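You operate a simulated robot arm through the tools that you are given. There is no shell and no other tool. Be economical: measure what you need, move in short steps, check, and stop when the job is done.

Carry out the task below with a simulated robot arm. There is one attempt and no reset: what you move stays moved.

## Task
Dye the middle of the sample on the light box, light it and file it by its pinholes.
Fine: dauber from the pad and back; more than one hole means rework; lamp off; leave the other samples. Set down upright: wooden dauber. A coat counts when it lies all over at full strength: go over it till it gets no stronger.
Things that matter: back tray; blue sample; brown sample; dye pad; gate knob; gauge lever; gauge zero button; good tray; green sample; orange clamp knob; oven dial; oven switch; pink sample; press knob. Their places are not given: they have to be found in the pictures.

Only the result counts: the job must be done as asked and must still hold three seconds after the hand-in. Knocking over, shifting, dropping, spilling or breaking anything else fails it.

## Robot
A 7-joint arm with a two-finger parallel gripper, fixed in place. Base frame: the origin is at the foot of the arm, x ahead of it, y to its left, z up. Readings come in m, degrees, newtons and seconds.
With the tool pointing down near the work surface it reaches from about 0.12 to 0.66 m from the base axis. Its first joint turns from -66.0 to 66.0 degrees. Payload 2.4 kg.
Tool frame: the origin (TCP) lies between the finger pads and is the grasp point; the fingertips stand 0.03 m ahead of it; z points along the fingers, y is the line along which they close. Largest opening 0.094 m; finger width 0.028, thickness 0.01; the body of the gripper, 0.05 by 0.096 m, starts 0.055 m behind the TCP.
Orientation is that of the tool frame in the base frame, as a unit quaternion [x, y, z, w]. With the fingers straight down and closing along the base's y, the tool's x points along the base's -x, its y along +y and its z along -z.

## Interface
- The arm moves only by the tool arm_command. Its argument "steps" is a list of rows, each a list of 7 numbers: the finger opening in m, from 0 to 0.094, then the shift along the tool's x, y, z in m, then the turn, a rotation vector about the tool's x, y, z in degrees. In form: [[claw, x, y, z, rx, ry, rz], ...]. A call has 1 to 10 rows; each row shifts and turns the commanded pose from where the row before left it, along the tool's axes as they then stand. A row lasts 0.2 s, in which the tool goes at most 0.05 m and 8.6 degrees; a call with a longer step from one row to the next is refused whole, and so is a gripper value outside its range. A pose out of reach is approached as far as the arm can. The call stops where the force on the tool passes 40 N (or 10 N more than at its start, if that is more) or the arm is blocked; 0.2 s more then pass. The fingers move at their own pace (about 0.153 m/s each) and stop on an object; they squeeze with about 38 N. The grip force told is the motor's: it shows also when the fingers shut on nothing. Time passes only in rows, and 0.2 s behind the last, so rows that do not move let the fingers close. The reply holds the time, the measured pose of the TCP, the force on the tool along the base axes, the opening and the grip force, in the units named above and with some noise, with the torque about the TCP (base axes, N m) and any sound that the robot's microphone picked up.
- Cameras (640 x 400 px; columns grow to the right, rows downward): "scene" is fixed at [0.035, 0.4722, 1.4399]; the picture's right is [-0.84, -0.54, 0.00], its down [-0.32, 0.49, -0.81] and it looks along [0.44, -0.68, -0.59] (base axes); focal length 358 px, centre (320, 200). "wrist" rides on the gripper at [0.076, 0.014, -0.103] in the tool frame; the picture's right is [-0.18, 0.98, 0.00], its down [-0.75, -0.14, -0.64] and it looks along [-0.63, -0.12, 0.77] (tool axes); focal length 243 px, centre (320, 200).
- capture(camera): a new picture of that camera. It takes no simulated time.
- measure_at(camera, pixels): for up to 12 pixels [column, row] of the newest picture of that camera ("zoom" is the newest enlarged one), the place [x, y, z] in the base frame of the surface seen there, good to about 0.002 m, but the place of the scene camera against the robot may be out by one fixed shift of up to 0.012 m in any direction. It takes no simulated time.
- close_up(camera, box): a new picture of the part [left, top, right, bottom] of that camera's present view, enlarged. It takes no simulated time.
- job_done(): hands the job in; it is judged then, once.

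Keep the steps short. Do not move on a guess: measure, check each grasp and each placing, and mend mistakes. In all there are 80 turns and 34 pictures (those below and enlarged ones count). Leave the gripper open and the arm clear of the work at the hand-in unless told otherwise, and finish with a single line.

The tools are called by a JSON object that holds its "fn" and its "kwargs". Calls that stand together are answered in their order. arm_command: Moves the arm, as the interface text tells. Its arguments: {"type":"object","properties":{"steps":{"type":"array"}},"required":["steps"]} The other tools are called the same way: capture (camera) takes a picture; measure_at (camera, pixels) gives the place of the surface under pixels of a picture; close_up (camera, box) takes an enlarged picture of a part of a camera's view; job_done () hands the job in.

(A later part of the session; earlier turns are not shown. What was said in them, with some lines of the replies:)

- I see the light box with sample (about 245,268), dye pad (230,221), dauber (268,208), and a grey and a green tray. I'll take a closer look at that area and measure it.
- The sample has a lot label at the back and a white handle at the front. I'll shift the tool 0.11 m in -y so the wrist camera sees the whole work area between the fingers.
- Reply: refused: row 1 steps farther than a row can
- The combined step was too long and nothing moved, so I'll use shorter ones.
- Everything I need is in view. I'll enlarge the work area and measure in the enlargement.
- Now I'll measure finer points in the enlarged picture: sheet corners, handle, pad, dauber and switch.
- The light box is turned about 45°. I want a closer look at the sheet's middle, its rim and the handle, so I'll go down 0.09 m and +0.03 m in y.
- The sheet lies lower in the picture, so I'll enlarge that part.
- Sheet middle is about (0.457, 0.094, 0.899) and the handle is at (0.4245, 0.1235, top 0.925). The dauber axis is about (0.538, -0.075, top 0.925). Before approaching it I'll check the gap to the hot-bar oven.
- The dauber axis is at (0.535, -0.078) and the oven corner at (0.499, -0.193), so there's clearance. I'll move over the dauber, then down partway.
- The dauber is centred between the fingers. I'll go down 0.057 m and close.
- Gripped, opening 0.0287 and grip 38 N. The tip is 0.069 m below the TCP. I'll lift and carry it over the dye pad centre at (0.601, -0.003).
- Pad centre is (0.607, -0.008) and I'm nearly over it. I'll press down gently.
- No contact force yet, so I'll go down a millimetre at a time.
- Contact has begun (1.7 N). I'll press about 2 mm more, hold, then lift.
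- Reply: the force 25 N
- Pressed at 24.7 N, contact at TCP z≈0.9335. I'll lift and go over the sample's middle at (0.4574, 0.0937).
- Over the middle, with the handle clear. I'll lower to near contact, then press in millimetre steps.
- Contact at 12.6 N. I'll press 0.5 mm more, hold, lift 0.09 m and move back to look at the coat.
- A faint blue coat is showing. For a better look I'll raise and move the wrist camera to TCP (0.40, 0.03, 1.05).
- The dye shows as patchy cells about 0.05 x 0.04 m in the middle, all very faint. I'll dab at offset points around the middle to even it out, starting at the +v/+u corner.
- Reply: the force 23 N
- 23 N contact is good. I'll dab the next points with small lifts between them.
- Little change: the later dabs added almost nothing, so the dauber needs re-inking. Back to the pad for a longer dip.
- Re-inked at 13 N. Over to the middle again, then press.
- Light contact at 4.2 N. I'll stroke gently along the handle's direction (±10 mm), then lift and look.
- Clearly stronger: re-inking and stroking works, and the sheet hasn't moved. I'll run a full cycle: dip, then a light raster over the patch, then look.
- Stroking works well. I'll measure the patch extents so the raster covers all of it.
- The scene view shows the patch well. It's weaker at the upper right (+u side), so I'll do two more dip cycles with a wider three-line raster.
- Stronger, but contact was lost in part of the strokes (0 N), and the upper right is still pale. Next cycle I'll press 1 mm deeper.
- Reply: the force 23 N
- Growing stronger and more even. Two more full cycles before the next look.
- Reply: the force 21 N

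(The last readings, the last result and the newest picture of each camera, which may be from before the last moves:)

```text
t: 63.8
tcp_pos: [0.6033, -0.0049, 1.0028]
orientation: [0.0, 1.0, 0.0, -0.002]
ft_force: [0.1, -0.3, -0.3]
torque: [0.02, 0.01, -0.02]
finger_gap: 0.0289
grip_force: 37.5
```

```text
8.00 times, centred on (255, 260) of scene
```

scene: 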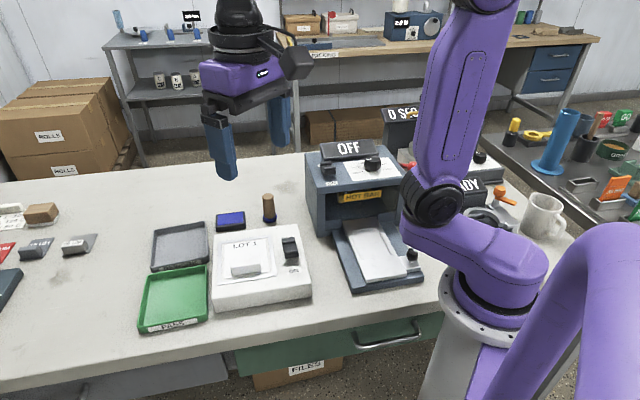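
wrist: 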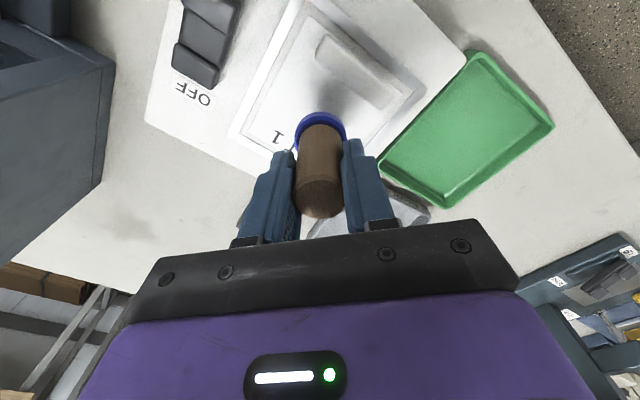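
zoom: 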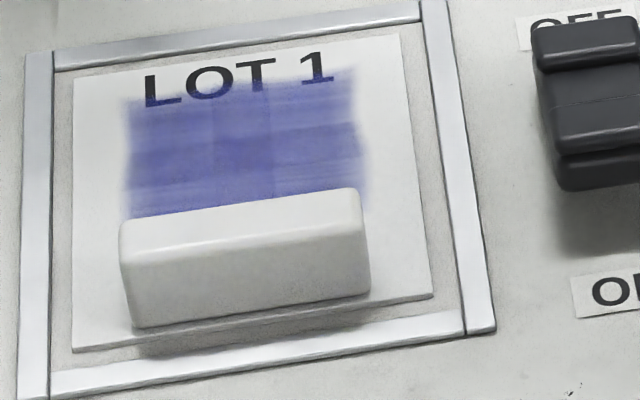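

The top row (LOT side) and the row by the handle are still lighter than the middle. I'll do two more cycles with the raster wider in u, then look with the wrist camera.

{"fn": "arm_command", "kwargs": {"steps": [[0.01, 0, 0, 0.045, 0, 0, 0], [0.01, 0, 0, 0.022, 0, 0, 0], [0.01, 0, 0, 0.003, 0, 0, 0], [0.01, 0, 0, 0.0015, 0, 0, 0], [0.01, 0, 0, 0, 0, 0, 0], [0.01, 0, 0, 0, 0, 0, 0]]}}

{"fn": "arm_command", "kwargs": {"steps": [[0.01, 0, 0, -0.0205, 0, 0, 0], [0.01, 0, 0, -0.045, 0, 0, 0], [0.01, 0.037, 0.025, 0, 0, 0, 0], [0.01, 0.037, 0.025, 0, 0, 0, 0], [0.01, 0.037, 0.025, 0, 0, 0, 0], [0.01, 0.036, 0.0254, 0, 0, 0, 0], [0.01, 0, 0, 0.031, 0, 0, 0], [0.01, 0, 0, 0.004, 0, 0, 0]]}}

{"fn": "arm_command", "kwargs": {"steps": [[0.01, -0.0212, -0.0013, 0, 0, 0, 0], [0.01, 0.0098, -0.00995, 0, 0, 0, 0], [0.01, 0.0098, -0.00995, 0, 0, 0, 0], [0.01, 0.0085, 0.0084, 0, 0, 0, 0], [0.01, -0.0098, 0.00995, 0, 0, 0, 0], [0.01, -0.0098, 0.00995, 0, 0, 0, 0], [0.01, 0.0085, 0.0084, 0, 0, 0, 0]]}}

{"fn": "arm_command", "kwargs": {"steps": [[0.01, 0.0098, -0.00995, 0, 0, 0, 0], [0.01, 0.0098, -0.00995, 0, 0, 0, 0], [0.01, 0, 0, -0.041, 0, 0, 0], [0.01, -0.0155, 0.0043, 0, 0, 0, 0], [0.01, -0.037, -0.025, 0, 0, 0, 0], [0.01, -0.037, -0.025, 0, 0, 0, 0], [0.01, -0.037, -0.025, 0, 0, 0, 0], [0.01, -0.036, -0.0254, 0, 0, 0, 0]]}}

{"fn": "arm_command", "kwargs": {"steps": [[0.01, 0, 0, 0.045, 0, 0, 0], [0.01, 0, 0, 0.022, 0, 0, 0], [0.01, 0, 0, 0.003, 0, 0, 0], [0.01, 0, 0, 0.0015, 0, 0, 0], [0.01, 0, 0, 0, 0, 0, 0], [0.01, 0, 0, 0, 0, 0, 0]]}}

{"fn": "arm_command", "kwargs": {"steps": [[0.01, 0, 0, -0.0205, 0, 0, 0], [0.01, 0, 0, -0.045, 0, 0, 0], [0.01, 0.037, 0.025, 0, 0, 0, 0], [0.01, 0.037, 0.025, 0, 0, 0, 0], [0.01, 0.037, 0.025, 0, 0, 0, 0], [0.01, 0.036, 0.0254, 0, 0, 0, 0], [0.01, 0, 0, 0.031, 0, 0, 0], [0.01, 0, 0, 0.004, 0, 0, 0]]}}

{"fn": "arm_command", "kwargs": {"steps": [[0.01, -0.0212, -0.0013, 0, 0, 0, 0], [0.01, 0.0098, -0.00995, 0, 0, 0, 0], [0.01, 0.0098, -0.00995, 0, 0, 0, 0], [0.01, 0.0085, 0.0084, 0, 0, 0, 0], [0.01, -0.0098, 0.00995, 0, 0, 0, 0], [0.01, -0.0098, 0.00995, 0, 0, 0, 0], [0.01, 0.0085, 0.0084, 0, 0, 0, 0]]}}

{"fn": "arm_command", "kwargs": {"steps": [[0.01, 0.0098, -0.00995, 0, 0, 0, 0], [0.01, 0.0098, -0.00995, 0, 0, 0, 0], [0.01, 0, 0, -0.041, 0, 0, 0], [0.01, -0.0155, 0.0043, 0, 0, 0, 0], [0.01, 0.002, -0.025, -0.03, 0, 0, 0], [0.01, 0.035, -0.02, -0.015, 0, 0, 0], [0.01, 0.022, -0.016, 0, 0, 0, 0], [0.01, 0, 0, 0, 0, 0, 0]]}}

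{"fn": "close_up", "kwargs": {"camera": "wrist", "box": [310, 80, 470, 180]}}

```text
t: 65.2
tcp_pos: [0.6034, -0.0049, 0.9307]
orientation: [0.0, 1.0, 0.0, 0.001]
ft_force: [-1.4, -0.6, 5.1]
torque: [0.04, -0.01, 0.04]
finger_gap: 0.0292
grip_force: 38.0
```

```text
t: 67.0
tcp_pos: [0.4563, 0.0955, 0.962]
orientation: [0.0, 1.0, 0.0, -0.001]
ft_force: [-1.2, 0.4, 1.4]
torque: [0.0, 0.05, 0.0]
finger_gap: 0.0288
grip_force: 37.9
```

```text
t: 68.6
tcp_pos: [0.4623, 0.1122, 0.9626]
orientation: [0.001, 1.0, 0.001, 0.002]
ft_force: [4.7, -2.3, 11.0]
torque: [-0.17, -0.25, 0.05]
finger_gap: 0.0288
grip_force: 38.5
```

```text
t: 70.4
tcp_pos: [0.6044, -0.0048, 1.0044]
orientation: [0.0, 1.0, 0.0, -0.001]
ft_force: [-0.8, -0.6, 0.0]
torque: [-0.01, 0.01, 0.02]
finger_gap: 0.0289
grip_force: 38.0
```

```text
t: 71.8
tcp_pos: [0.6033, -0.0053, 0.9317]
orientation: [0.0, 1.0, 0.0, 0.0]
ft_force: [-3.4, 0.2, 7.4]
torque: [0.03, 0.17, -0.03]
finger_gap: 0.029
grip_force: 37.8
```

```text
t: 73.6
tcp_pos: [0.457, 0.0969, 0.9617]
orientation: [0.0, 1.0, 0.0, -0.001]
ft_force: [-0.1, 1.1, 2.9]
torque: [0.02, 0.05, -0.01]
finger_gap: 0.0292
grip_force: 38.1
```

```text
t: 75.2
tcp_pos: [0.4626, 0.1114, 0.9617]
orientation: [0.001, 1.0, 0.001, 0.0]
ft_force: [2.3, -1.2, 5.8]
torque: [-0.08, -0.11, 0.02]
finger_gap: 0.029
grip_force: 37.4
```

```text
t: 77.0
tcp_pos: [0.3988, 0.0351, 1.0481]
orientation: [0.0, 1.0, 0.0, 0.0]
ft_force: [-0.3, -0.4, -0.8]
torque: [0.05, 0.01, 0.02]
finger_gap: 0.0288
grip_force: 37.8
```

```text
4.00 times, centred on (390, 130) of wrist
```

zoom: 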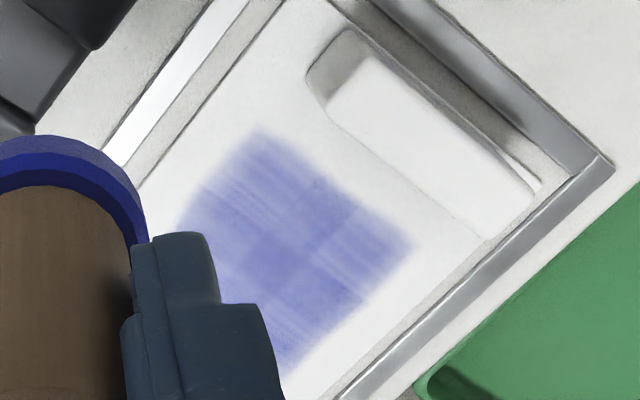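

The middle is darkest and the outer cells lag. I'll cover a wider raster (v ±19 mm, u -10 to +22 mm), pressing slightly more, for two cycles.

{"fn": "arm_command", "kwargs": {"steps": [[0.01, -0.0411, -0.0078, 0, 0, 0, 0], [0.01, -0.0411, -0.0078, 0, 0, 0, 0], [0.01, -0.0411, -0.0078, 0, 0, 0, 0], [0.01, -0.0411, -0.0078, 0, 0, 0, 0], [0.01, -0.0411, -0.0078, 0, 0, 0, 0], [0.01, 0, 0, 0.045, 0, 0, 0]]}}

{"fn": "arm_command", "kwargs": {"steps": [[0.01, 0, 0, 0.045, 0, 0, 0], [0.01, 0, 0, 0.022, 0, 0, 0], [0.01, 0, 0, 0.003, 0, 0, 0], [0.01, 0, 0, 0.002, 0, 0, 0], [0.01, 0, 0, 0, 0, 0, 0], [0.01, 0, 0, 0, 0, 0, 0]]}}

{"fn": "arm_command", "kwargs": {"steps": [[0.01, 0, 0, -0.021, 0, 0, 0], [0.01, 0, 0, -0.045, 0, 0, 0], [0.01, 0.037, 0.025, 0, 0, 0, 0], [0.01, 0.037, 0.025, 0, 0, 0, 0], [0.01, 0.037, 0.025, 0, 0, 0, 0], [0.01, 0.036, 0.0254, 0, 0, 0, 0], [0.01, -0.0289, -0.0019, 0, 0, 0, 0], [0.01, 0, 0, 0.031, 0, 0, 0], [0.01, 0, 0, 0.0045, 0, 0, 0]]}}

{"fn": "arm_command", "kwargs": {"steps": [[0.01, 0.0089, -0.009, 0, 0, 0, 0], [0.01, 0.0089, -0.009, 0, 0, 0, 0], [0.01, 0.0089, -0.009, 0, 0, 0, 0], [0.01, 0.0114, 0.0112, 0, 0, 0, 0], [0.01, -0.0089, 0.009, 0, 0, 0, 0], [0.01, -0.0089, 0.009, 0, 0, 0, 0], [0.01, -0.0089, 0.009, 0, 0, 0, 0], [0.01, 0.0114, 0.0112, 0, 0, 0, 0]]}}

{"fn": "arm_command", "kwargs": {"steps": [[0.01, 0.0089, -0.009, 0, 0, 0, 0], [0.01, 0.0089, -0.009, 0, 0, 0, 0], [0.01, 0.0089, -0.009, 0, 0, 0, 0], [0.01, 0, 0, -0.0415, 0, 0, 0], [0.01, -0.0204, 0.0065, 0, 0, 0, 0], [0.01, -0.037, -0.025, 0, 0, 0, 0], [0.01, -0.037, -0.025, 0, 0, 0, 0], [0.01, -0.037, -0.025, 0, 0, 0, 0], [0.01, -0.036, -0.0254, 0, 0, 0, 0]]}}

{"fn": "arm_command", "kwargs": {"steps": [[0.01, 0, 0, 0.045, 0, 0, 0], [0.01, 0, 0, 0.022, 0, 0, 0], [0.01, 0, 0, 0.003, 0, 0, 0], [0.01, 0, 0, 0.002, 0, 0, 0], [0.01, 0, 0, 0, 0, 0, 0], [0.01, 0, 0, 0, 0, 0, 0]]}}

{"fn": "arm_command", "kwargs": {"steps": [[0.01, 0, 0, -0.021, 0, 0, 0], [0.01, 0, 0, -0.045, 0, 0, 0], [0.01, 0.037, 0.025, 0, 0, 0, 0], [0.01, 0.037, 0.025, 0, 0, 0, 0], [0.01, 0.037, 0.025, 0, 0, 0, 0], [0.01, 0.036, 0.0254, 0, 0, 0, 0], [0.01, -0.0289, -0.0019, 0, 0, 0, 0], [0.01, 0, 0, 0.031, 0, 0, 0], [0.01, 0, 0, 0.0045, 0, 0, 0]]}}

{"fn": "arm_command", "kwargs": {"steps": [[0.01, 0.0089, -0.009, 0, 0, 0, 0], [0.01, 0.0089, -0.009, 0, 0, 0, 0], [0.01, 0.0089, -0.009, 0, 0, 0, 0], [0.01, 0.0114, 0.0112, 0, 0, 0, 0], [0.01, -0.0089, 0.009, 0, 0, 0, 0], [0.01, -0.0089, 0.009, 0, 0, 0, 0], [0.01, -0.0089, 0.009, 0, 0, 0, 0], [0.01, 0.0114, 0.0112, 0, 0, 0, 0]]}}

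{"fn": "arm_command", "kwargs": {"steps": [[0.01, 0.0089, -0.009, 0, 0, 0, 0], [0.01, 0.0089, -0.009, 0, 0, 0, 0], [0.01, 0.0089, -0.009, 0, 0, 0, 0], [0.01, 0, 0, -0.0415, 0, 0, 0], [0.01, -0.0204, 0.0065, 0, 0, 0, 0], [0.01, -0.037, -0.025, 0, 0, 0, 0], [0.01, -0.037, -0.025, 0, 0, 0, 0], [0.01, -0.037, -0.025, 0, 0, 0, 0], [0.01, -0.036, -0.0254, 0, 0, 0, 0]]}}

{"fn": "close_up", "kwargs": {"camera": "scene", "box": [215, 235, 295, 285]}}

```text
t: 78.4
tcp_pos: [0.6034, -0.0054, 1.0032]
orientation: [-0.001, 1.0, -0.001, 0.001]
ft_force: [-0.2, 1.5, -0.4]
torque: [0.0, 0.01, 0.03]
finger_gap: 0.029
grip_force: 38.1
```

```text
t: 79.8
tcp_pos: [0.6023, -0.0041, 0.9318]
orientation: [0.0, 1.0, 0.0, 0.002]
ft_force: [-2.7, -0.3, 11.3]
torque: [0.03, 0.24, 0.01]
finger_gap: 0.0289
grip_force: 38.0
```

```text
t: 81.8
tcp_pos: [0.4855, 0.094, 0.9609]
orientation: [0.0, 1.0, 0.0, 0.0]
ft_force: [-4.4, -0.7, 12.1]
torque: [0.05, 0.24, 0.0]
finger_gap: 0.029
grip_force: 38.1
```

```text
t: 83.6
tcp_pos: [0.4632, 0.117, 0.962]
orientation: [-0.001, 1.0, 0.0, 0.001]
ft_force: [4.6, -2.5, 9.9]
torque: [-0.16, -0.23, 0.05]
finger_gap: 0.0287
grip_force: 37.7
```

```text
t: 85.6
tcp_pos: [0.6036, -0.0054, 1.0022]
orientation: [-0.001, 1.0, 0.0, -0.001]
ft_force: [0.2, 0.1, -0.3]
torque: [0.06, 0.02, 0.02]
finger_gap: 0.0287
grip_force: 38.4
```

```text
t: 87.0
tcp_pos: [0.6029, -0.0054, 0.9317]
orientation: [-0.001, 1.0, 0.001, 0.001]
ft_force: [-2.1, 0.1, 12.3]
torque: [-0.03, 0.21, 0.01]
finger_gap: 0.029
grip_force: 37.8
```

```text
t: 89.0
tcp_pos: [0.485, 0.0945, 0.9612]
orientation: [-0.001, 1.0, 0.0, 0.0]
ft_force: [-1.9, 0.6, 9.8]
torque: [-0.03, 0.17, 0.01]
finger_gap: 0.0291
grip_force: 38.2
```

```text
t: 90.8
tcp_pos: [0.4626, 0.1165, 0.963]
orientation: [-0.001, 1.0, 0.001, 0.0]
ft_force: [0.8, 0.2, 0.1]
torque: [-0.02, 0.03, -0.01]
finger_gap: 0.0287
grip_force: 38.1
```

```text
t: 92.8
tcp_pos: [0.604, -0.0047, 1.003]
orientation: [-0.001, 1.0, 0.0, -0.001]
ft_force: [0.0, 1.2, 0.2]
torque: [0.01, -0.02, -0.01]
finger_gap: 0.0287
grip_force: 38.0
```

```text
8.00 times, centred on (255, 260) of scene
```

zoom: 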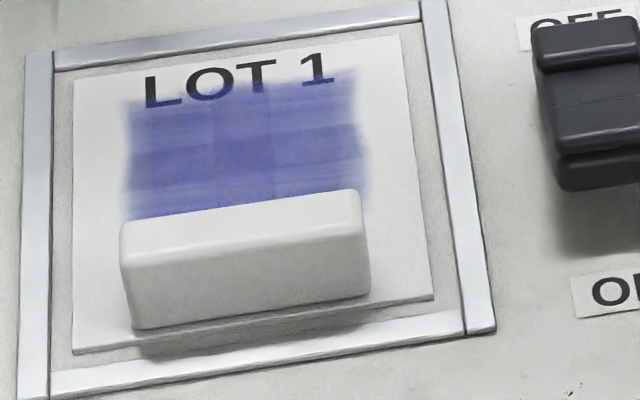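

Nearly unchanged now, so it's close to full. The handle-side row lost contact in the last pass, so I'll do two more cycles starting on that row and slightly deeper.

{"fn": "arm_command", "kwargs": {"steps": [[0.01, 0, 0, 0.045, 0, 0, 0], [0.01, 0, 0, 0.022, 0, 0, 0], [0.01, 0, 0, 0.003, 0, 0, 0], [0.01, 0, 0, 0.0025, 0, 0, 0], [0.01, 0, 0, 0, 0, 0, 0], [0.01, 0, 0, 0, 0, 0, 0]]}}

{"fn": "arm_command", "kwargs": {"steps": [[0.01, 0, 0, -0.0215, 0, 0, 0], [0.01, 0, 0, -0.045, 0, 0, 0], [0.01, 0.037, 0.025, 0, 0, 0, 0], [0.01, 0.037, 0.025, 0, 0, 0, 0], [0.01, 0.037, 0.025, 0, 0, 0, 0], [0.01, 0.036, 0.0254, 0, 0, 0, 0], [0.01, 0.0204, -0.0065, 0, 0, 0, 0], [0.01, 0, 0, 0.031, 0, 0, 0], [0.01, 0, 0, 0.0053, 0, 0, 0]]}}

{"fn": "arm_command", "kwargs": {"steps": [[0.01, -0.0089, 0.009, 0, 0, 0, 0], [0.01, -0.0089, 0.009, 0, 0, 0, 0], [0.01, -0.0089, 0.009, 0, 0, 0, 0], [0.01, -0.0114, -0.0112, 0, 0, 0, 0], [0.01, 0.0089, -0.009, 0, 0, 0, 0], [0.01, 0.0089, -0.009, 0, 0, 0, 0], [0.01, 0.0089, -0.009, 0, 0, 0, 0], [0.01, -0.0114, -0.0112, 0, 0, 0, 0]]}}

{"fn": "arm_command", "kwargs": {"steps": [[0.01, -0.0089, 0.009, 0, 0, 0, 0], [0.01, -0.0089, 0.009, 0, 0, 0, 0], [0.01, -0.0089, 0.009, 0, 0, 0, 0], [0.01, 0, 0, -0.0423, 0, 0, 0], [0.01, 0.0289, 0.0019, 0, 0, 0, 0], [0.01, -0.037, -0.025, 0, 0, 0, 0], [0.01, -0.037, -0.025, 0, 0, 0, 0], [0.01, -0.037, -0.025, 0, 0, 0, 0], [0.01, -0.036, -0.0254, 0, 0, 0, 0]]}}

{"fn": "arm_command", "kwargs": {"steps": [[0.01, 0, 0, 0.045, 0, 0, 0], [0.01, 0, 0, 0.022, 0, 0, 0], [0.01, 0, 0, 0.003, 0, 0, 0], [0.01, 0, 0, 0.0025, 0, 0, 0], [0.01, 0, 0, 0, 0, 0, 0], [0.01, 0, 0, 0, 0, 0, 0]]}}

{"fn": "arm_command", "kwargs": {"steps": [[0.01, 0, 0, -0.0215, 0, 0, 0], [0.01, 0, 0, -0.045, 0, 0, 0], [0.01, 0.037, 0.025, 0, 0, 0, 0], [0.01, 0.037, 0.025, 0, 0, 0, 0], [0.01, 0.037, 0.025, 0, 0, 0, 0], [0.01, 0.036, 0.0254, 0, 0, 0, 0], [0.01, 0.0204, -0.0065, 0, 0, 0, 0], [0.01, 0, 0, 0.031, 0, 0, 0], [0.01, 0, 0, 0.0053, 0, 0, 0]]}}

{"fn": "arm_command", "kwargs": {"steps": [[0.01, -0.0089, 0.009, 0, 0, 0, 0], [0.01, -0.0089, 0.009, 0, 0, 0, 0], [0.01, -0.0089, 0.009, 0, 0, 0, 0], [0.01, -0.0114, -0.0112, 0, 0, 0, 0], [0.01, 0.0089, -0.009, 0, 0, 0, 0], [0.01, 0.0089, -0.009, 0, 0, 0, 0], [0.01, 0.0089, -0.009, 0, 0, 0, 0], [0.01, -0.0114, -0.0112, 0, 0, 0, 0]]}}

{"fn": "arm_command", "kwargs": {"steps": [[0.01, -0.0089, 0.009, 0, 0, 0, 0], [0.01, -0.0089, 0.009, 0, 0, 0, 0], [0.01, -0.0089, 0.009, 0, 0, 0, 0], [0.01, 0, 0, -0.0423, 0, 0, 0], [0.01, 0.0289, 0.0019, 0, 0, 0, 0], [0.01, 0.002, -0.025, -0.03, 0, 0, 0], [0.01, 0.035, -0.02, -0.015, 0, 0, 0], [0.01, 0.022, -0.016, 0, 0, 0, 0], [0.01, 0, 0, 0, 0, 0, 0]]}}

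{"fn": "close_up", "kwargs": {"camera": "wrist", "box": [310, 80, 470, 180]}}

```text
t: 94.2
tcp_pos: [0.6035, -0.0046, 0.9319]
orientation: [0.0, 1.0, -0.001, 0.001]
ft_force: [-4.6, -0.5, 18.7]
torque: [-0.04, 0.29, 0.06]
finger_gap: 0.0291
grip_force: 37.7
```

```text
t: 96.2
tcp_pos: [0.4367, 0.0894, 0.9621]
orientation: [0.0, 1.0, 0.0, 0.0]
ft_force: [-4.4, -1.4, 19.7]
torque: [-0.09, 0.24, -0.06]
finger_gap: 0.0287
grip_force: 37.6
```

```text
t: 98.0
tcp_pos: [0.4578, 0.0669, 0.9611]
orientation: [0.0, 1.0, 0.0, -0.002]
ft_force: [-4.2, 4.2, 14.3]
torque: [0.33, 0.16, 0.02]
finger_gap: 0.0288
grip_force: 37.4
```

```text
t: 100.0
tcp_pos: [0.6052, -0.0055, 1.003]
orientation: [0.0, 1.0, 0.0, -0.001]
ft_force: [-0.3, -0.1, -1.0]
torque: [0.03, -0.03, 0.0]
finger_gap: 0.0287
grip_force: 37.6
```

```text
t: 101.4
tcp_pos: [0.6041, -0.0042, 0.9305]
orientation: [0.0, 1.0, -0.001, 0.001]
ft_force: [-2.7, -0.3, 11.7]
torque: [-0.05, 0.1, -0.04]
finger_gap: 0.0288
grip_force: 37.9
```

```text
t: 103.4
tcp_pos: [0.4365, 0.088, 0.9605]
orientation: [0.0, 1.0, 0.0, 0.0]
ft_force: [-2.5, 0.4, 8.7]
torque: [-0.05, 0.04, 0.01]
finger_gap: 0.029
grip_force: 38.3
```

```text
t: 105.2
tcp_pos: [0.4584, 0.068, 0.9601]
orientation: [0.0, 1.0, 0.0, -0.002]
ft_force: [-6.6, 5.6, 21.9]
torque: [0.38, 0.26, 0.01]
finger_gap: 0.0289
grip_force: 38.2
```

```text
t: 107.2
tcp_pos: [0.3965, 0.0341, 1.0476]
orientation: [0.0, 1.0, 0.0, 0.0]
ft_force: [-0.9, -0.5, -0.5]
torque: [-0.01, 0.0, -0.01]
finger_gap: 0.0287
grip_force: 38.2
```

```text
4.00 times, centred on (390, 130) of wrist
```

zoom: 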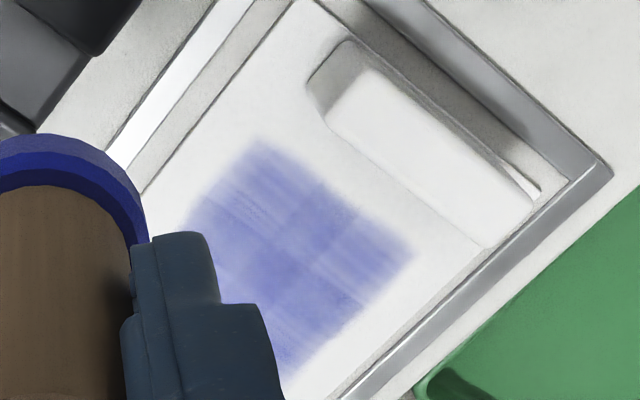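

The coat looks the same as at the last two looks and is now even. For safety I'll run one last dip and raster, then carry the dauber above its home spot.

{"fn": "arm_command", "kwargs": {"steps": [[0.01, -0.0411, -0.0078, 0, 0, 0, 0], [0.01, -0.0411, -0.0078, 0, 0, 0, 0], [0.01, -0.0411, -0.0078, 0, 0, 0, 0], [0.01, -0.0411, -0.0078, 0, 0, 0, 0], [0.01, -0.0411, -0.0078, 0, 0, 0, 0], [0.01, 0, 0, 0.045, 0, 0, 0]]}}

{"fn": "arm_command", "kwargs": {"steps": [[0.01, 0, 0, 0.045, 0, 0, 0], [0.01, 0, 0, 0.022, 0, 0, 0], [0.01, 0, 0, 0.003, 0, 0, 0], [0.01, 0, 0, 0.0025, 0, 0, 0], [0.01, 0, 0, 0, 0, 0, 0], [0.01, 0, 0, 0, 0, 0, 0]]}}

{"fn": "arm_command", "kwargs": {"steps": [[0.01, 0, 0, -0.0215, 0, 0, 0], [0.01, 0, 0, -0.045, 0, 0, 0], [0.01, 0.037, 0.025, 0, 0, 0, 0], [0.01, 0.037, 0.025, 0, 0, 0, 0], [0.01, 0.037, 0.025, 0, 0, 0, 0], [0.01, 0.036, 0.0254, 0, 0, 0, 0], [0.01, 0.0204, -0.0065, 0, 0, 0, 0], [0.01, 0, 0, 0.031, 0, 0, 0], [0.01, 0, 0, 0.0058, 0, 0, 0]]}}

{"fn": "arm_command", "kwargs": {"steps": [[0.01, -0.0089, 0.009, 0, 0, 0, 0], [0.01, -0.0089, 0.009, 0, 0, 0, 0], [0.01, -0.0089, 0.009, 0, 0, 0, 0], [0.01, -0.0114, -0.0112, 0, 0, 0, 0], [0.01, 0.0089, -0.009, 0, 0, 0, 0], [0.01, 0.0089, -0.009, 0, 0, 0, 0], [0.01, 0.0089, -0.009, 0, 0, 0, 0], [0.01, -0.0114, -0.0112, 0, 0, 0, 0]]}}

{"fn": "arm_command", "kwargs": {"steps": [[0.01, -0.0089, 0.009, 0, 0, 0, 0], [0.01, -0.0089, 0.009, 0, 0, 0, 0], [0.01, -0.0089, 0.009, 0, 0, 0, 0], [0.01, 0, 0, -0.0428, 0, 0, 0], [0.01, 0.0289, 0.0019, 0, 0, 0, 0], [0.01, -0.037, -0.025, 0, 0, 0, 0], [0.01, -0.037, -0.025, 0, 0, 0, 0], [0.01, -0.037, -0.025, 0, 0, 0, 0], [0.01, -0.036, -0.0254, 0, 0, 0, 0]]}}

{"fn": "arm_command", "kwargs": {"steps": [[0.01, 0.0342, -0.0352, 0, 0, 0, 0], [0.01, 0.034, -0.0352, 0, 0, 0, 0], [0.01, 0, 0, 0.045, 0, 0, 0], [0.01, 0, 0, 0.036, 0, 0, 0], [0.01, 0, 0, 0, 0, 0, 0]]}}

```text
t: 108.6
tcp_pos: [0.6036, -0.0033, 1.004]
orientation: [-0.001, 1.0, 0.0, 0.0]
ft_force: [0.2, -0.5, -0.3]
torque: [-0.02, 0.0, 0.02]
finger_gap: 0.0289
grip_force: 37.9
```

```text
t: 110.0
tcp_pos: [0.6033, -0.0041, 0.9313]
orientation: [0.001, 1.0, 0.0, -0.001]
ft_force: [0.0, -0.2, -0.9]
torque: [0.02, -0.02, 0.01]
finger_gap: 0.0288
grip_force: 37.6
```

```text
t: 112.0
tcp_pos: [0.4349, 0.0891, 0.9609]
orientation: [0.0, 1.0, 0.0, 0.0]
ft_force: [-1.3, -0.2, 8.4]
torque: [-0.05, 0.07, -0.02]
finger_gap: 0.0289
grip_force: 37.4
```

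```text
t: 113.8
tcp_pos: [0.4576, 0.0688, 0.96]
orientation: [0.0, 1.0, 0.0, -0.001]
ft_force: [-0.9, 2.1, 5.5]
torque: [0.1, -0.01, 0.02]
finger_gap: 0.029
grip_force: 38.0
```

```text
t: 115.8
tcp_pos: [0.6026, -0.0055, 1.0027]
orientation: [0.0, 1.0, 0.0, 0.0]
ft_force: [0.2, -0.4, -0.8]
torque: [-0.01, 0.03, -0.02]
finger_gap: 0.0286
grip_force: 38.1
```

```text
t: 117.0
tcp_pos: [0.536, -0.0744, 0.9211]
orientation: [-0.001, 1.0, 0.001, -0.001]
ft_force: [0.6, -0.2, -0.8]
torque: [-0.02, -0.03, 0.01]
finger_gap: 0.029
grip_force: 37.5
```

Above its home spot. I'll correct y by -3 mm and lower until I feel the table.

{"fn": "arm_command", "kwargs": {"steps": [[0.01, 0, -0.003, 0.002, 0, 0, 0], [0.01, 0, 0, 0.002, 0, 0, 0], [0.01, 0, 0, 0.001, 0, 0, 0], [0.01, 0, 0, 0.001, 0, 0, 0], [0.01, 0, 0, 0, 0, 0, 0]]}}

```text
t: 118.2
tcp_pos: [0.5352, -0.0773, 0.9149]
orientation: [0.0, 1.0, 0.001, 0.0]
ft_force: [0.0, 0.3, 0.3]
torque: [0.02, -0.01, 0.01]
finger_gap: 0.0287
grip_force: 37.6
```

{"fn": "arm_command", "kwargs": {"steps": [[0.01, 0, 0, 0.001, 0, 0, 0], [0.01, 0, 0, 0, 0, 0, 0]]}}

```text
t: 118.8
tcp_pos: [0.5363, -0.0779, 0.915]
orientation: [0.0, 1.0, 0.0, 0.0]
ft_force: [0.9, -0.6, 0.8]
torque: [-0.01, 0.01, -0.02]
finger_gap: 0.0289
grip_force: 37.7
```

{"fn": "arm_command", "kwargs": {"steps": [[0.01, 0, 0, 0.001, 0, 0, 0], [0.01, 0, 0, 0, 0, 0, 0]]}}

```text
t: 119.4
tcp_pos: [0.5352, -0.0768, 0.9131]
orientation: [0.0, 1.0, 0.0, 0.0]
ft_force: [0.3, -0.1, -0.8]
torque: [0.02, 0.08, -0.01]
finger_gap: 0.0287
grip_force: 37.9
```

{"fn": "arm_command", "kwargs": {"steps": [[0.01, 0, 0, 0.001, 0, 0, 0], [0.01, 0, 0, 0, 0, 0, 0], [0.01, 0, 0, 0.001, 0, 0, 0], [0.01, 0, 0, 0, 0, 0, 0]]}}

```text
t: 120.4
tcp_pos: [0.5345, -0.0771, 0.9121]
orientation: [0.0, 1.0, 0.0, 0.0]
ft_force: [-4.2, -0.2, 12.8]
torque: [0.07, 0.13, 0.01]
finger_gap: 0.0289
grip_force: 37.9
```

The dauber is on the table (12.8 N). I'll ease up 0.5 mm, open, and retract upward.

{"fn": "arm_command", "kwargs": {"steps": [[0.01, 0, 0, -0.0007, 0, 0, 0], [0.05, 0, 0, 0, 0, 0, 0], [0.07, 0, 0, 0, 0, 0, 0], [0.07, 0, 0, -0.02, 0, 0, 0], [0.07, 0, 0, -0.04, 0, 0, 0], [0.07, 0, 0, -0.04, 0, 0, 0], [0.07, 0, 0, -0.03, 0, 0, 0], [0.07, 0, 0, 0, 0, 0, 0]]}}

{"fn": "capture", "kwargs": {"camera": "scene"}}

```text
t: 122.2
tcp_pos: [0.5347, -0.0763, 1.042]
orientation: [0.001, 1.0, -0.001, 0.0]
ft_force: [-0.7, 0.2, 0.5]
torque: [0.0, -0.01, 0.0]
finger_gap: 0.0698
grip_force: 0.1
```

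```text
7 pictures are left
```

scene: 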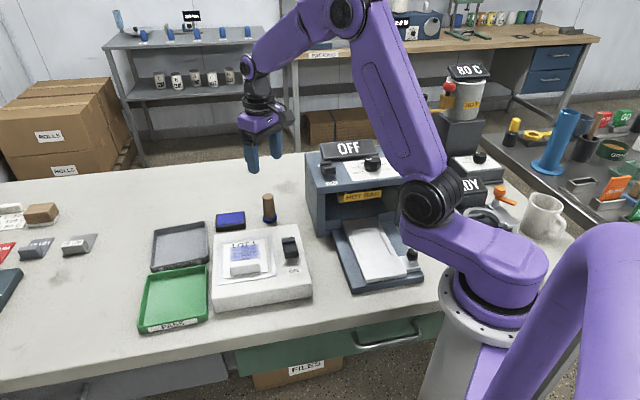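

The dauber stands upright at home. Next I'll close the gripper, move toward the lamp switch's ON end at about (0.366, 0.047), and turn 45° to line up with the light box.

{"fn": "arm_command", "kwargs": {"steps": [[0.0, 0, 0.045, 0, 0, 0, 0], [0.0, 0, 0.045, 0, 0, 0, 0], [0.0, 0.03, 0.034, 0, 0, 0, 0], [0.0, 0.047, 0, 0, 0, 0, 0], [0.0, 0.047, 0, 0, 0, 0, 0], [0.0, 0.045, 0, 0, 0, 0, 0]]}}

{"fn": "arm_command", "kwargs": {"steps": [[0.0, 0, 0, 0, 0, 0, -8.5], [0.0, 0, 0, 0, 0, 0, -8.5], [0.0, 0, 0, 0, 0, 0, -8.5], [0.0, 0, 0, 0, 0, 0, -8.5], [0.0, 0, 0, 0, 0, 0, -8.5], [0.0, 0, 0, 0, 0, 0, -2.5], [0.0, 0, 0, 0.03, 0, 0, 0], [0.0, 0, 0, 0, 0, 0, 0]]}}

{"fn": "close_up", "kwargs": {"camera": "scene", "box": [215, 215, 335, 290]}}

```text
t: 123.6
tcp_pos: [0.3672, 0.0469, 1.041]
orientation: [-0.001, 1.0, 0.0, 0.0]
ft_force: [0.0, 0.1, -0.7]
torque: [0.02, -0.01, -0.01]
finger_gap: 0.0
grip_force: 32.9
```

```text
t: 125.4
tcp_pos: [0.3651, 0.047, 1.0125]
orientation: [-0.383, 0.924, 0.0, -0.001]
ft_force: [-0.2, 0.4, -0.2]
torque: [-0.01, -0.01, 0.0]
finger_gap: 0.0
grip_force: 32.6
```

```text
5.33 times, centred on (275, 252) of scene
```

zoom: 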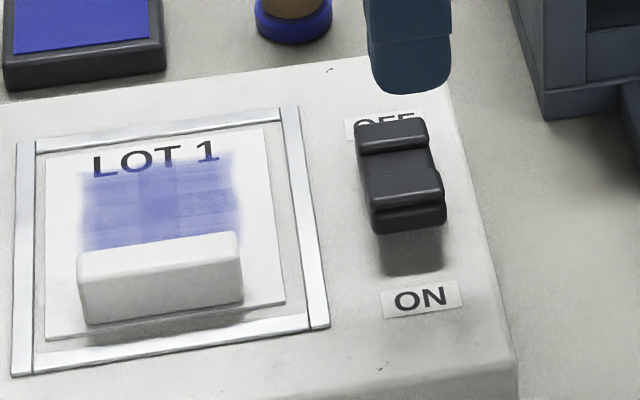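

The coat is even. The fingers are above the ON end, so I'll lower to just above the rocker and then press gently.

{"fn": "arm_command", "kwargs": {"steps": [[0.0, 0, 0, 0.03, 0, 0, 0], [0.0, 0, 0, 0.022, 0, 0, 0], [0.0, 0, 0, 0.002, 0, 0, 0], [0.0, 0, 0, 0.002, 0, 0, 0], [0.0, 0, 0, 0.002, 0, 0, 0]]}}

```text
t: 126.6
tcp_pos: [0.3654, 0.0472, 0.955]
orientation: [-0.383, 0.924, 0.001, -0.001]
ft_force: [-1.0, 3.5, 5.4]
torque: [0.1, 0.07, 0.01]
finger_gap: 0.0
grip_force: 33.1
```

Contact at 5.4 N. I'll press on until it clicks or the force climbs.

{"fn": "arm_command", "kwargs": {"steps": [[0.0, 0, 0, 0.002, 0, 0, 0], [0.0, 0, 0, 0.002, 0, 0, 0], [0.0, 0, 0, 0.002, 0, 0, 0], [0.0, 0, 0, 0.002, 0, 0, 0], [0.0, 0, 0, 0, 0, 0, 0]]}}

```text
t: 127.8
tcp_pos: [0.3658, 0.0464, 0.947]
orientation: [-0.383, 0.924, 0.0, 0.0]
ft_force: [-0.3, 0.4, 0.3]
torque: [0.0, 0.0, 0.02]
finger_gap: 0.0
grip_force: 32.7
```

The rocker flipped (force back to zero). I'll retract up and look at the lit sample.

{"fn": "arm_command", "kwargs": {"steps": [[0.0, 0, 0, -0.04, 0, 0, 0], [0.0, 0, 0, -0.04, 0, 0, 0], [0.05, 0, 0, 0, 0, 0, 0], [0.05, 0, 0, 0, 0, 0, 0]]}}

{"fn": "close_up", "kwargs": {"camera": "scene", "box": [215, 235, 295, 285]}}

```text
t: 128.8
tcp_pos: [0.367, 0.0469, 1.0256]
orientation: [-0.383, 0.924, -0.001, 0.001]
ft_force: [-0.8, 0.7, 0.2]
torque: [0.02, -0.02, -0.02]
finger_gap: 0.0501
grip_force: 0.0
```

```text
8.00 times, centred on (255, 260) of scene
```

zoom: 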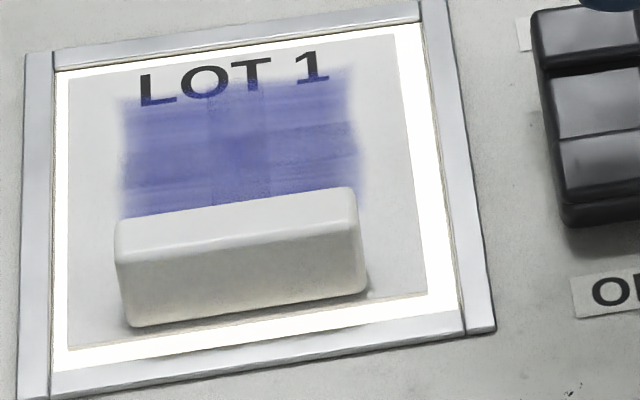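

The lamp is on and no bright holes show from here, but the row by the handle is hidden. I'll open wide and take a closer wrist view along the handle direction.

{"fn": "arm_command", "kwargs": {"steps": [[0.094, 0.0057, -0.0353, 0.005, 0, 0, 0], [0.094, 0, 0, 0, 0, 0, 0], [0.094, 0, 0, 0, 0, 0, 0]]}}

{"fn": "close_up", "kwargs": {"camera": "wrist", "box": [250, 140, 390, 230]}}

```text
t: 129.6
tcp_pos: [0.3867, 0.0178, 1.0212]
orientation: [-0.383, 0.924, 0.0, 0.0]
ft_force: [-0.1, 0.6, -0.1]
torque: [0.02, 0.01, 0.0]
finger_gap: 0.0936
grip_force: 0.0
```

```text
4.44 times, centred on (320, 185) of wrist
```

zoom: 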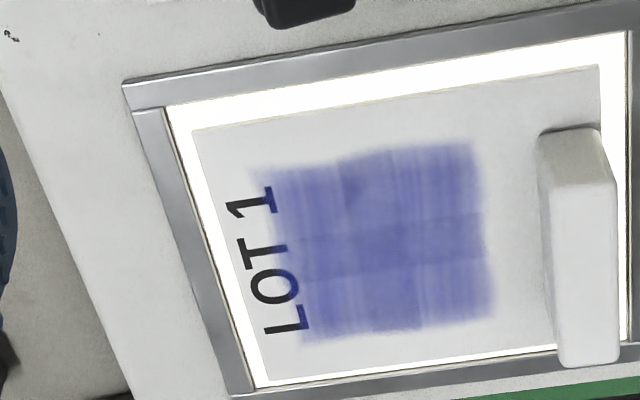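

The patch is even. I'll enlarge it further to be sure about tiny holes.

{"fn": "close_up", "kwargs": {"camera": "wrist", "box": [300, 168, 364, 208]}}

```text
10.00 times, centred on (332, 188) of wrist
```

zoom: 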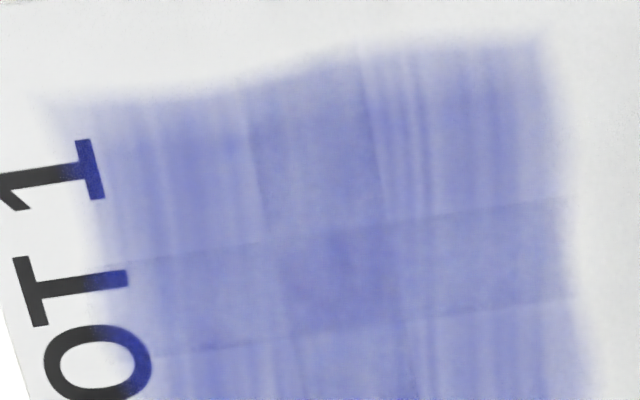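

No bright holes anywhere, and all cells are equally strong. Fewer than two holes means the good (PASS) tray. First the lamp goes off: I'll close the fingers and press the OFF end at (0.395, 0.015).

{"fn": "arm_command", "kwargs": {"steps": [[0.0, -0.004, -0.0083, 0, 0, 0, 0], [0.0, 0, 0, 0, 0, 0, 0], [0.0, 0, 0, 0, 0, 0, 0], [0.0, 0, 0, 0.04, 0, 0, 0], [0.0, 0, 0, 0.022, 0, 0, 0], [0.0, 0, 0, 0.002, 0, 0, 0], [0.0, 0, 0, 0.002, 0, 0, 0]]}}

{"fn": "arm_command", "kwargs": {"steps": [[0.0, 0, 0, 0.002, 0, 0, 0], [0.0, 0, 0, 0.002, 0, 0, 0], [0.0, 0, 0, 0.002, 0, 0, 0], [0.0, 0, 0, 0.002, 0, 0, 0], [0.0, 0, 0, 0, 0, 0, 0]]}}

```text
t: 131.2
tcp_pos: [0.3968, 0.0144, 0.9551]
orientation: [-0.383, 0.924, 0.0, -0.001]
ft_force: [-0.5, -0.3, 1.0]
torque: [-0.02, 0.01, 0.0]
finger_gap: 0.0
grip_force: 32.5
```

```text
t: 132.4
tcp_pos: [0.3972, 0.0127, 0.9478]
orientation: [-0.382, 0.924, -0.001, 0.001]
ft_force: [2.9, -10.8, 12.2]
torque: [-0.22, -0.05, 0.0]
finger_gap: 0.0
grip_force: 33.3
```

Force 12 N with some side push; it isn't clearly flipped yet. I'll press a little more.

{"fn": "arm_command", "kwargs": {"steps": [[0.0, 0, 0, 0.001, 0, 0, 0], [0.0, 0, 0, 0.001, 0, 0, 0], [0.0, 0, 0, 0, 0, 0, 0]]}}

```text
t: 133.2
tcp_pos: [0.3988, 0.012, 0.9466]
orientation: [-0.382, 0.924, -0.001, 0.003]
ft_force: [-1.6, -2.6, 8.7]
torque: [-0.09, 0.13, 0.08]
finger_gap: 0.0
grip_force: 33.2
stopped in row 3: the force on the tool passed its limit at 41 N (the readings are from after the stop); the commanded pose is now the measured one
```

The rocker hit its stop. I'll retract to the viewing spot with the gripper open, then check the lamp and locate the handle in one picture.

{"fn": "arm_command", "kwargs": {"steps": [[0.0, 0, 0, -0.035, 0, 0, 0], [0.0, 0.005, 0, -0.04, 0, 0, 0], [0.094, 0.008, 0.02, 0, 0, 0, 0], [0.094, 0, 0, 0, 0, 0, 0], [0.094, 0, 0, 0, 0, 0, 0]]}}

{"fn": "close_up", "kwargs": {"camera": "wrist", "box": [250, 125, 410, 225]}}

```text
t: 134.4
tcp_pos: [0.3737, 0.0183, 1.022]
orientation: [-0.382, 0.924, -0.001, 0.003]
ft_force: [-0.4, -0.3, 0.0]
torque: [0.05, 0.02, 0.01]
finger_gap: 0.0939
grip_force: 0.1
```

```text
4.00 times, centred on (330, 175) of wrist
```

zoom: 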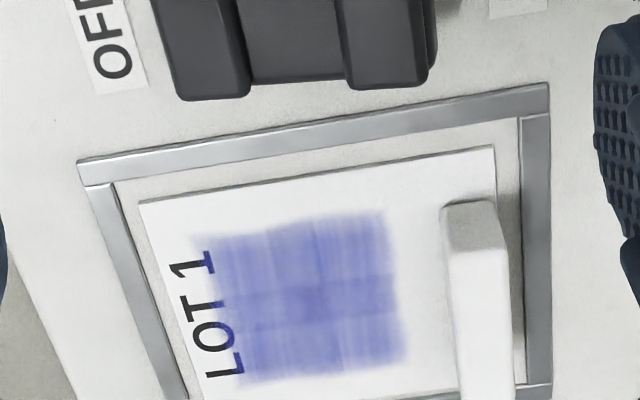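

The lamp is off. Now I'll measure the handle and sheet edges.

{"fn": "measure_at", "kwargs": {"camera": "zoom", "pixels": [[452, 255], [505, 255], [480, 255], [458, 320], [512, 320], [464, 380], [514, 380], [490, 380], [470, 225], [492, 155], [143, 205], [498, 190]]}}

{"fn": "measure_at", "kwargs": {"camera": "zoom", "pixels": [[448, 320], [442, 250], [490, 395], [440, 210], [520, 300], [498, 205], [455, 385], [480, 240]]}}

{"fn": "measure_at", "kwargs": {"camera": "scene", "pixels": [[152, 275], [207, 268], [205, 318], [140, 328], [175, 297], [160, 300], [190, 290], [268, 197], [233, 264], [258, 262], [212, 240], [208, 224]]}}

```text
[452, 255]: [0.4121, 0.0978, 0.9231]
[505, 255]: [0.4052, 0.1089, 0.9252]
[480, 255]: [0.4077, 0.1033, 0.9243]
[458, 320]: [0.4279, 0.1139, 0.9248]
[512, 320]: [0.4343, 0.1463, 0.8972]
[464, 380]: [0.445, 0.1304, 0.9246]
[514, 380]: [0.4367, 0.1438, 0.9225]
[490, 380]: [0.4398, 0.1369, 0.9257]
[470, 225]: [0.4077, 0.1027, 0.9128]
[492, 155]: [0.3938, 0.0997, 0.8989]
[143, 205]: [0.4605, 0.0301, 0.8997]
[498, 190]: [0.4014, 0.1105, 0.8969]
```

```text
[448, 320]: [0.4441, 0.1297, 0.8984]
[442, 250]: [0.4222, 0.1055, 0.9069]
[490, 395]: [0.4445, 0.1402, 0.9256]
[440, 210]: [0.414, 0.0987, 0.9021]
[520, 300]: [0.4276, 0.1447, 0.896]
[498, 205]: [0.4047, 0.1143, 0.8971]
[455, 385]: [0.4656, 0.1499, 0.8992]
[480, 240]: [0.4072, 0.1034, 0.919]
```

```text
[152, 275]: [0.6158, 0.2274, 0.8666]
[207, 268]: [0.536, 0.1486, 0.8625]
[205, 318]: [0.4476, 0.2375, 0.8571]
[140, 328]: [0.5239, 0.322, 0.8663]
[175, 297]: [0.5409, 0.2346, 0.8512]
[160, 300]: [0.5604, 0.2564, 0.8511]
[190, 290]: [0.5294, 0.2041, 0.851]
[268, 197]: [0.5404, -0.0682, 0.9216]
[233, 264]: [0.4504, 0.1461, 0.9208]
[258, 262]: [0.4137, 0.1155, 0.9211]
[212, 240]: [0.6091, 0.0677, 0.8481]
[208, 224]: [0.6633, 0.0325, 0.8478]
```

The handle midline centre is (0.4267, 0.1232) and the good tray lies straight ahead along v. Before picking I'll move forward over the handle and take one wrist view of the green tray, to measure its inside.

{"fn": "arm_command", "kwargs": {"steps": [[0.094, -0.04, 0.0092, 0, 0, 0, 0], [0.094, -0.04, 0.0092, 0, 0, 0, 0], [0.094, -0.04, 0.0092, 0, 0, 0, 0], [0.094, -0.0416, 0.0091, 0, 0, 0, 0], [0.094, 0, 0, 0, 0, 0, 0]]}}

{"fn": "close_up", "kwargs": {"camera": "wrist", "box": [240, 115, 400, 215]}}

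```text
t: 135.6
tcp_pos: [0.4621, 0.1585, 1.0218]
orientation: [-0.381, 0.924, -0.001, 0.002]
ft_force: [0.0, 0.0, 1.2]
torque: [-0.03, -0.03, 0.0]
finger_gap: 0.094
grip_force: 0.1
```

```text
4.00 times, centred on (320, 165) of wrist
```

zoom: 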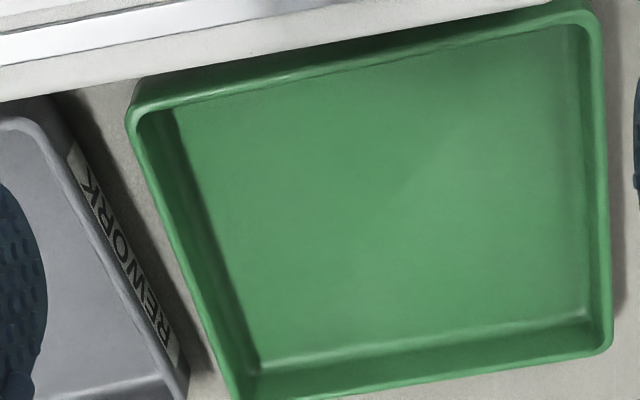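

Good view of the tray. I'll measure the inner floor corners and rim.

{"fn": "measure_at", "kwargs": {"camera": "zoom", "pixels": [[185, 108], [563, 45], [585, 308], [265, 365], [140, 108], [590, 20], [605, 345], [240, 395], [380, 200], [370, 85], [425, 340], [210, 230]]}}

```text
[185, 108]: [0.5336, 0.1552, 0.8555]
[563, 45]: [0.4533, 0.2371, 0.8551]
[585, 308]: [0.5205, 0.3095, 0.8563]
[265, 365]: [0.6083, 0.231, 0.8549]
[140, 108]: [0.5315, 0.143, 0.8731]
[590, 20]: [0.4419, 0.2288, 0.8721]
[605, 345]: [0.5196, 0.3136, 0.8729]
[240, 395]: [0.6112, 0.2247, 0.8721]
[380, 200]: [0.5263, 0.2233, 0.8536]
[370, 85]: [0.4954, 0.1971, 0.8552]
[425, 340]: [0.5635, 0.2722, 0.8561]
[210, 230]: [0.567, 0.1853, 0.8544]
```

Tray inner centre is about (0.5265, 0.2285), floor 0.8545, rim 0.873. I'll go back over the handle with opening 0.04, lower to TCP z 0.944 so the fingers later clear the tray rim, and grip.

{"fn": "arm_command", "kwargs": {"steps": [[0.045, 0.0243, 0, 0, 0, 0, 0], [0.04, 0.0243, 0, 0, 0, 0, 0], [0.04, 0, 0, 0.03, 0, 0, 0], [0.04, 0, 0, 0.03, 0, 0, 0], [0.04, 0, 0, 0.018, 0, 0, 0], [0.04, 0, 0, 0, 0, 0, 0]]}}

{"fn": "arm_command", "kwargs": {"steps": [[0.015, 0, 0, 0, 0, 0, 0], [0.005, 0, 0, 0, 0, 0, 0], [0.005, 0, 0, 0, 0, 0, 0]]}}

```text
t: 137.0
tcp_pos: [0.427, 0.1246, 0.943]
orientation: [-0.382, 0.924, 0.0, 0.003]
ft_force: [-0.3, 0.4, 0.8]
torque: [0.01, 0.02, 0.0]
finger_gap: 0.0399
grip_force: 0.0
```

```text
t: 137.8
tcp_pos: [0.4271, 0.1245, 0.9425]
orientation: [-0.381, 0.924, -0.001, 0.002]
ft_force: [-0.7, -0.2, 0.1]
torque: [0.01, 0.01, -0.03]
finger_gap: 0.0145
grip_force: 37.7
```

Gripped at 0.0145 m, 37.7 N. I'll lift 0.05 m and carry it over the green tray.

{"fn": "arm_command", "kwargs": {"steps": [[0.005, 0, 0, -0.01, 0, 0, 0], [0.005, 0, 0, -0.04, 0, 0, 0], [0.005, -0.036, 0.0101, 0, 0, 0, 0], [0.005, -0.036, 0.0101, 0, 0, 0, 0], [0.005, -0.036, 0.0101, 0, 0, 0, 0], [0.005, -0.0358, 0.01, 0, 0, 0, 0], [0.005, 0, 0, 0, 0, 0, 0]]}}

{"fn": "measure_at", "kwargs": {"camera": "scene", "pixels": [[245, 255]]}}

```text
t: 139.4
tcp_pos: [0.5014, 0.2552, 0.9933]
orientation: [-0.381, 0.924, 0.0, 0.002]
ft_force: [-1.2, 0.2, 0.0]
torque: [-0.02, -0.01, -0.01]
finger_gap: 0.0149
grip_force: 38.0
```

```text
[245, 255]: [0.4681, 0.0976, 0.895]
```

Held above the tray. I'll lower until contact; if the sheet touched the rim I'd feel it about 18 mm too early.

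{"fn": "arm_command", "kwargs": {"steps": [[0.005, 0, 0, 0.045, 0, 0, 0], [0.005, 0, 0, 0.03, 0, 0, 0], [0.005, 0, 0, 0.01, 0, 0, 0], [0.005, 0, 0, 0.004, 0, 0, 0], [0.005, 0, 0, 0, 0, 0, 0]]}}

```text
t: 140.6
tcp_pos: [0.5023, 0.2532, 0.9044]
orientation: [-0.382, 0.924, -0.001, 0.002]
ft_force: [0.1, -0.3, -0.4]
torque: [-0.02, 0.0, -0.01]
finger_gap: 0.0147
grip_force: 38.0
```

No early contact at 0.904. The last few millimetres go slowly.

{"fn": "arm_command", "kwargs": {"steps": [[0.005, 0, 0, 0.002, 0, 0, 0], [0.005, 0, 0, 0.002, 0, 0, 0], [0.005, 0, 0, 0.001, 0, 0, 0], [0.005, 0, 0, 0.001, 0, 0, 0], [0.005, 0, 0, 0, 0, 0, 0]]}}

```text
t: 141.8
tcp_pos: [0.5035, 0.2552, 0.9005]
orientation: [-0.382, 0.924, -0.001, 0.006]
ft_force: [-5.0, -3.8, 37.5]
torque: [-0.25, 0.27, -0.06]
finger_gap: 0.0146
grip_force: 38.2
```

Floor contact at the expected height. I'll ease up 1.5 mm, open a little, rise above the rim, then open fully and back off upward.

{"fn": "arm_command", "kwargs": {"steps": [[0.005, 0, 0, -0.0018, 0, 0, 0], [0.02, 0, 0, 0, 0, 0, 0], [0.02, 0, 0, 0, 0, 0, 0], [0.02, 0, 0, -0.015, 0, 0, 0], [0.03, 0, 0, -0.02, 0, 0, 0], [0.06, 0, 0, -0.04, 0, 0, 0], [0.094, 0, 0, -0.04, 0, 0, 0], [0.094, 0.02, 0, -0.04, 0, 0, 0], [0.094, 0, 0, 0, 0, 0, 0]]}}

{"fn": "arm_command", "kwargs": {"steps": [[0.094, 0.03, 0, -0.03, 0, 0, 0], [0.094, 0.03, 0, -0.03, 0, 0, 0], [0.094, 0.03, 0, -0.03, 0, 0, 0], [0.094, 0, 0, 0, 0, 0, 0]]}}

{"fn": "close_up", "kwargs": {"camera": "scene", "box": [130, 190, 330, 340]}}

```text
t: 143.8
tcp_pos: [0.4861, 0.2392, 1.0545]
orientation: [-0.381, 0.924, -0.001, 0.002]
ft_force: [-1.2, -0.1, -1.1]
torque: [0.02, 0.0, 0.0]
finger_gap: 0.0942
grip_force: 0.0
```

```text
t: 144.8
tcp_pos: [0.4215, 0.1744, 1.1455]
orientation: [-0.383, 0.924, -0.001, 0.002]
ft_force: [0.1, -0.8, 0.4]
torque: [-0.03, 0.0, 0.01]
finger_gap: 0.0941
grip_force: 0.0
```

```text
2.67 times, centred on (230, 265) of scene
```

zoom: 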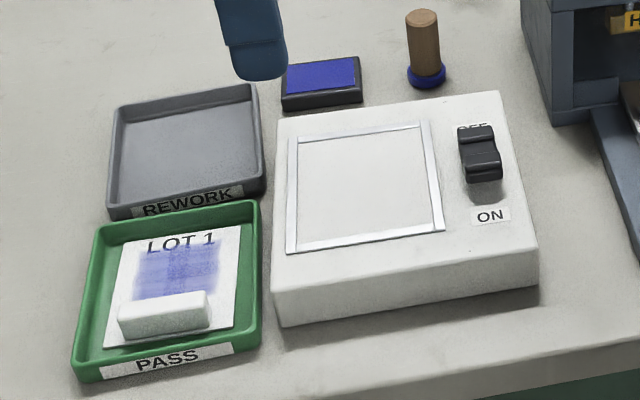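

The sample lies in the PASS tray, the lamp is off, the dauber is upright and the arm is clear. One quick check that the sheet is flat.

{"fn": "measure_at", "kwargs": {"camera": "zoom", "pixels": [[130, 235], [232, 232], [110, 340], [228, 322], [165, 310], [180, 275]]}}

```text
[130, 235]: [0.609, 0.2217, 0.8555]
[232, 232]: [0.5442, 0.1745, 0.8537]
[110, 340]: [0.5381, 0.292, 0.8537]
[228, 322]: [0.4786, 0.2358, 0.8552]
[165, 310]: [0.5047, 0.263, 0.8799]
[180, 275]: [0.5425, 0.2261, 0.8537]
```

The sheet is flat on the tray floor (about 0.854 at all corners), so I'm handing in.

{"fn": "job_done", "kwargs": {}}

```text
The job is handed in.
```

The LOT 1 sample is dyed in the middle and filed in the good (PASS) tray because I saw no pinholes under the lamp; the lamp is off and the dauber stands upright back in its place.
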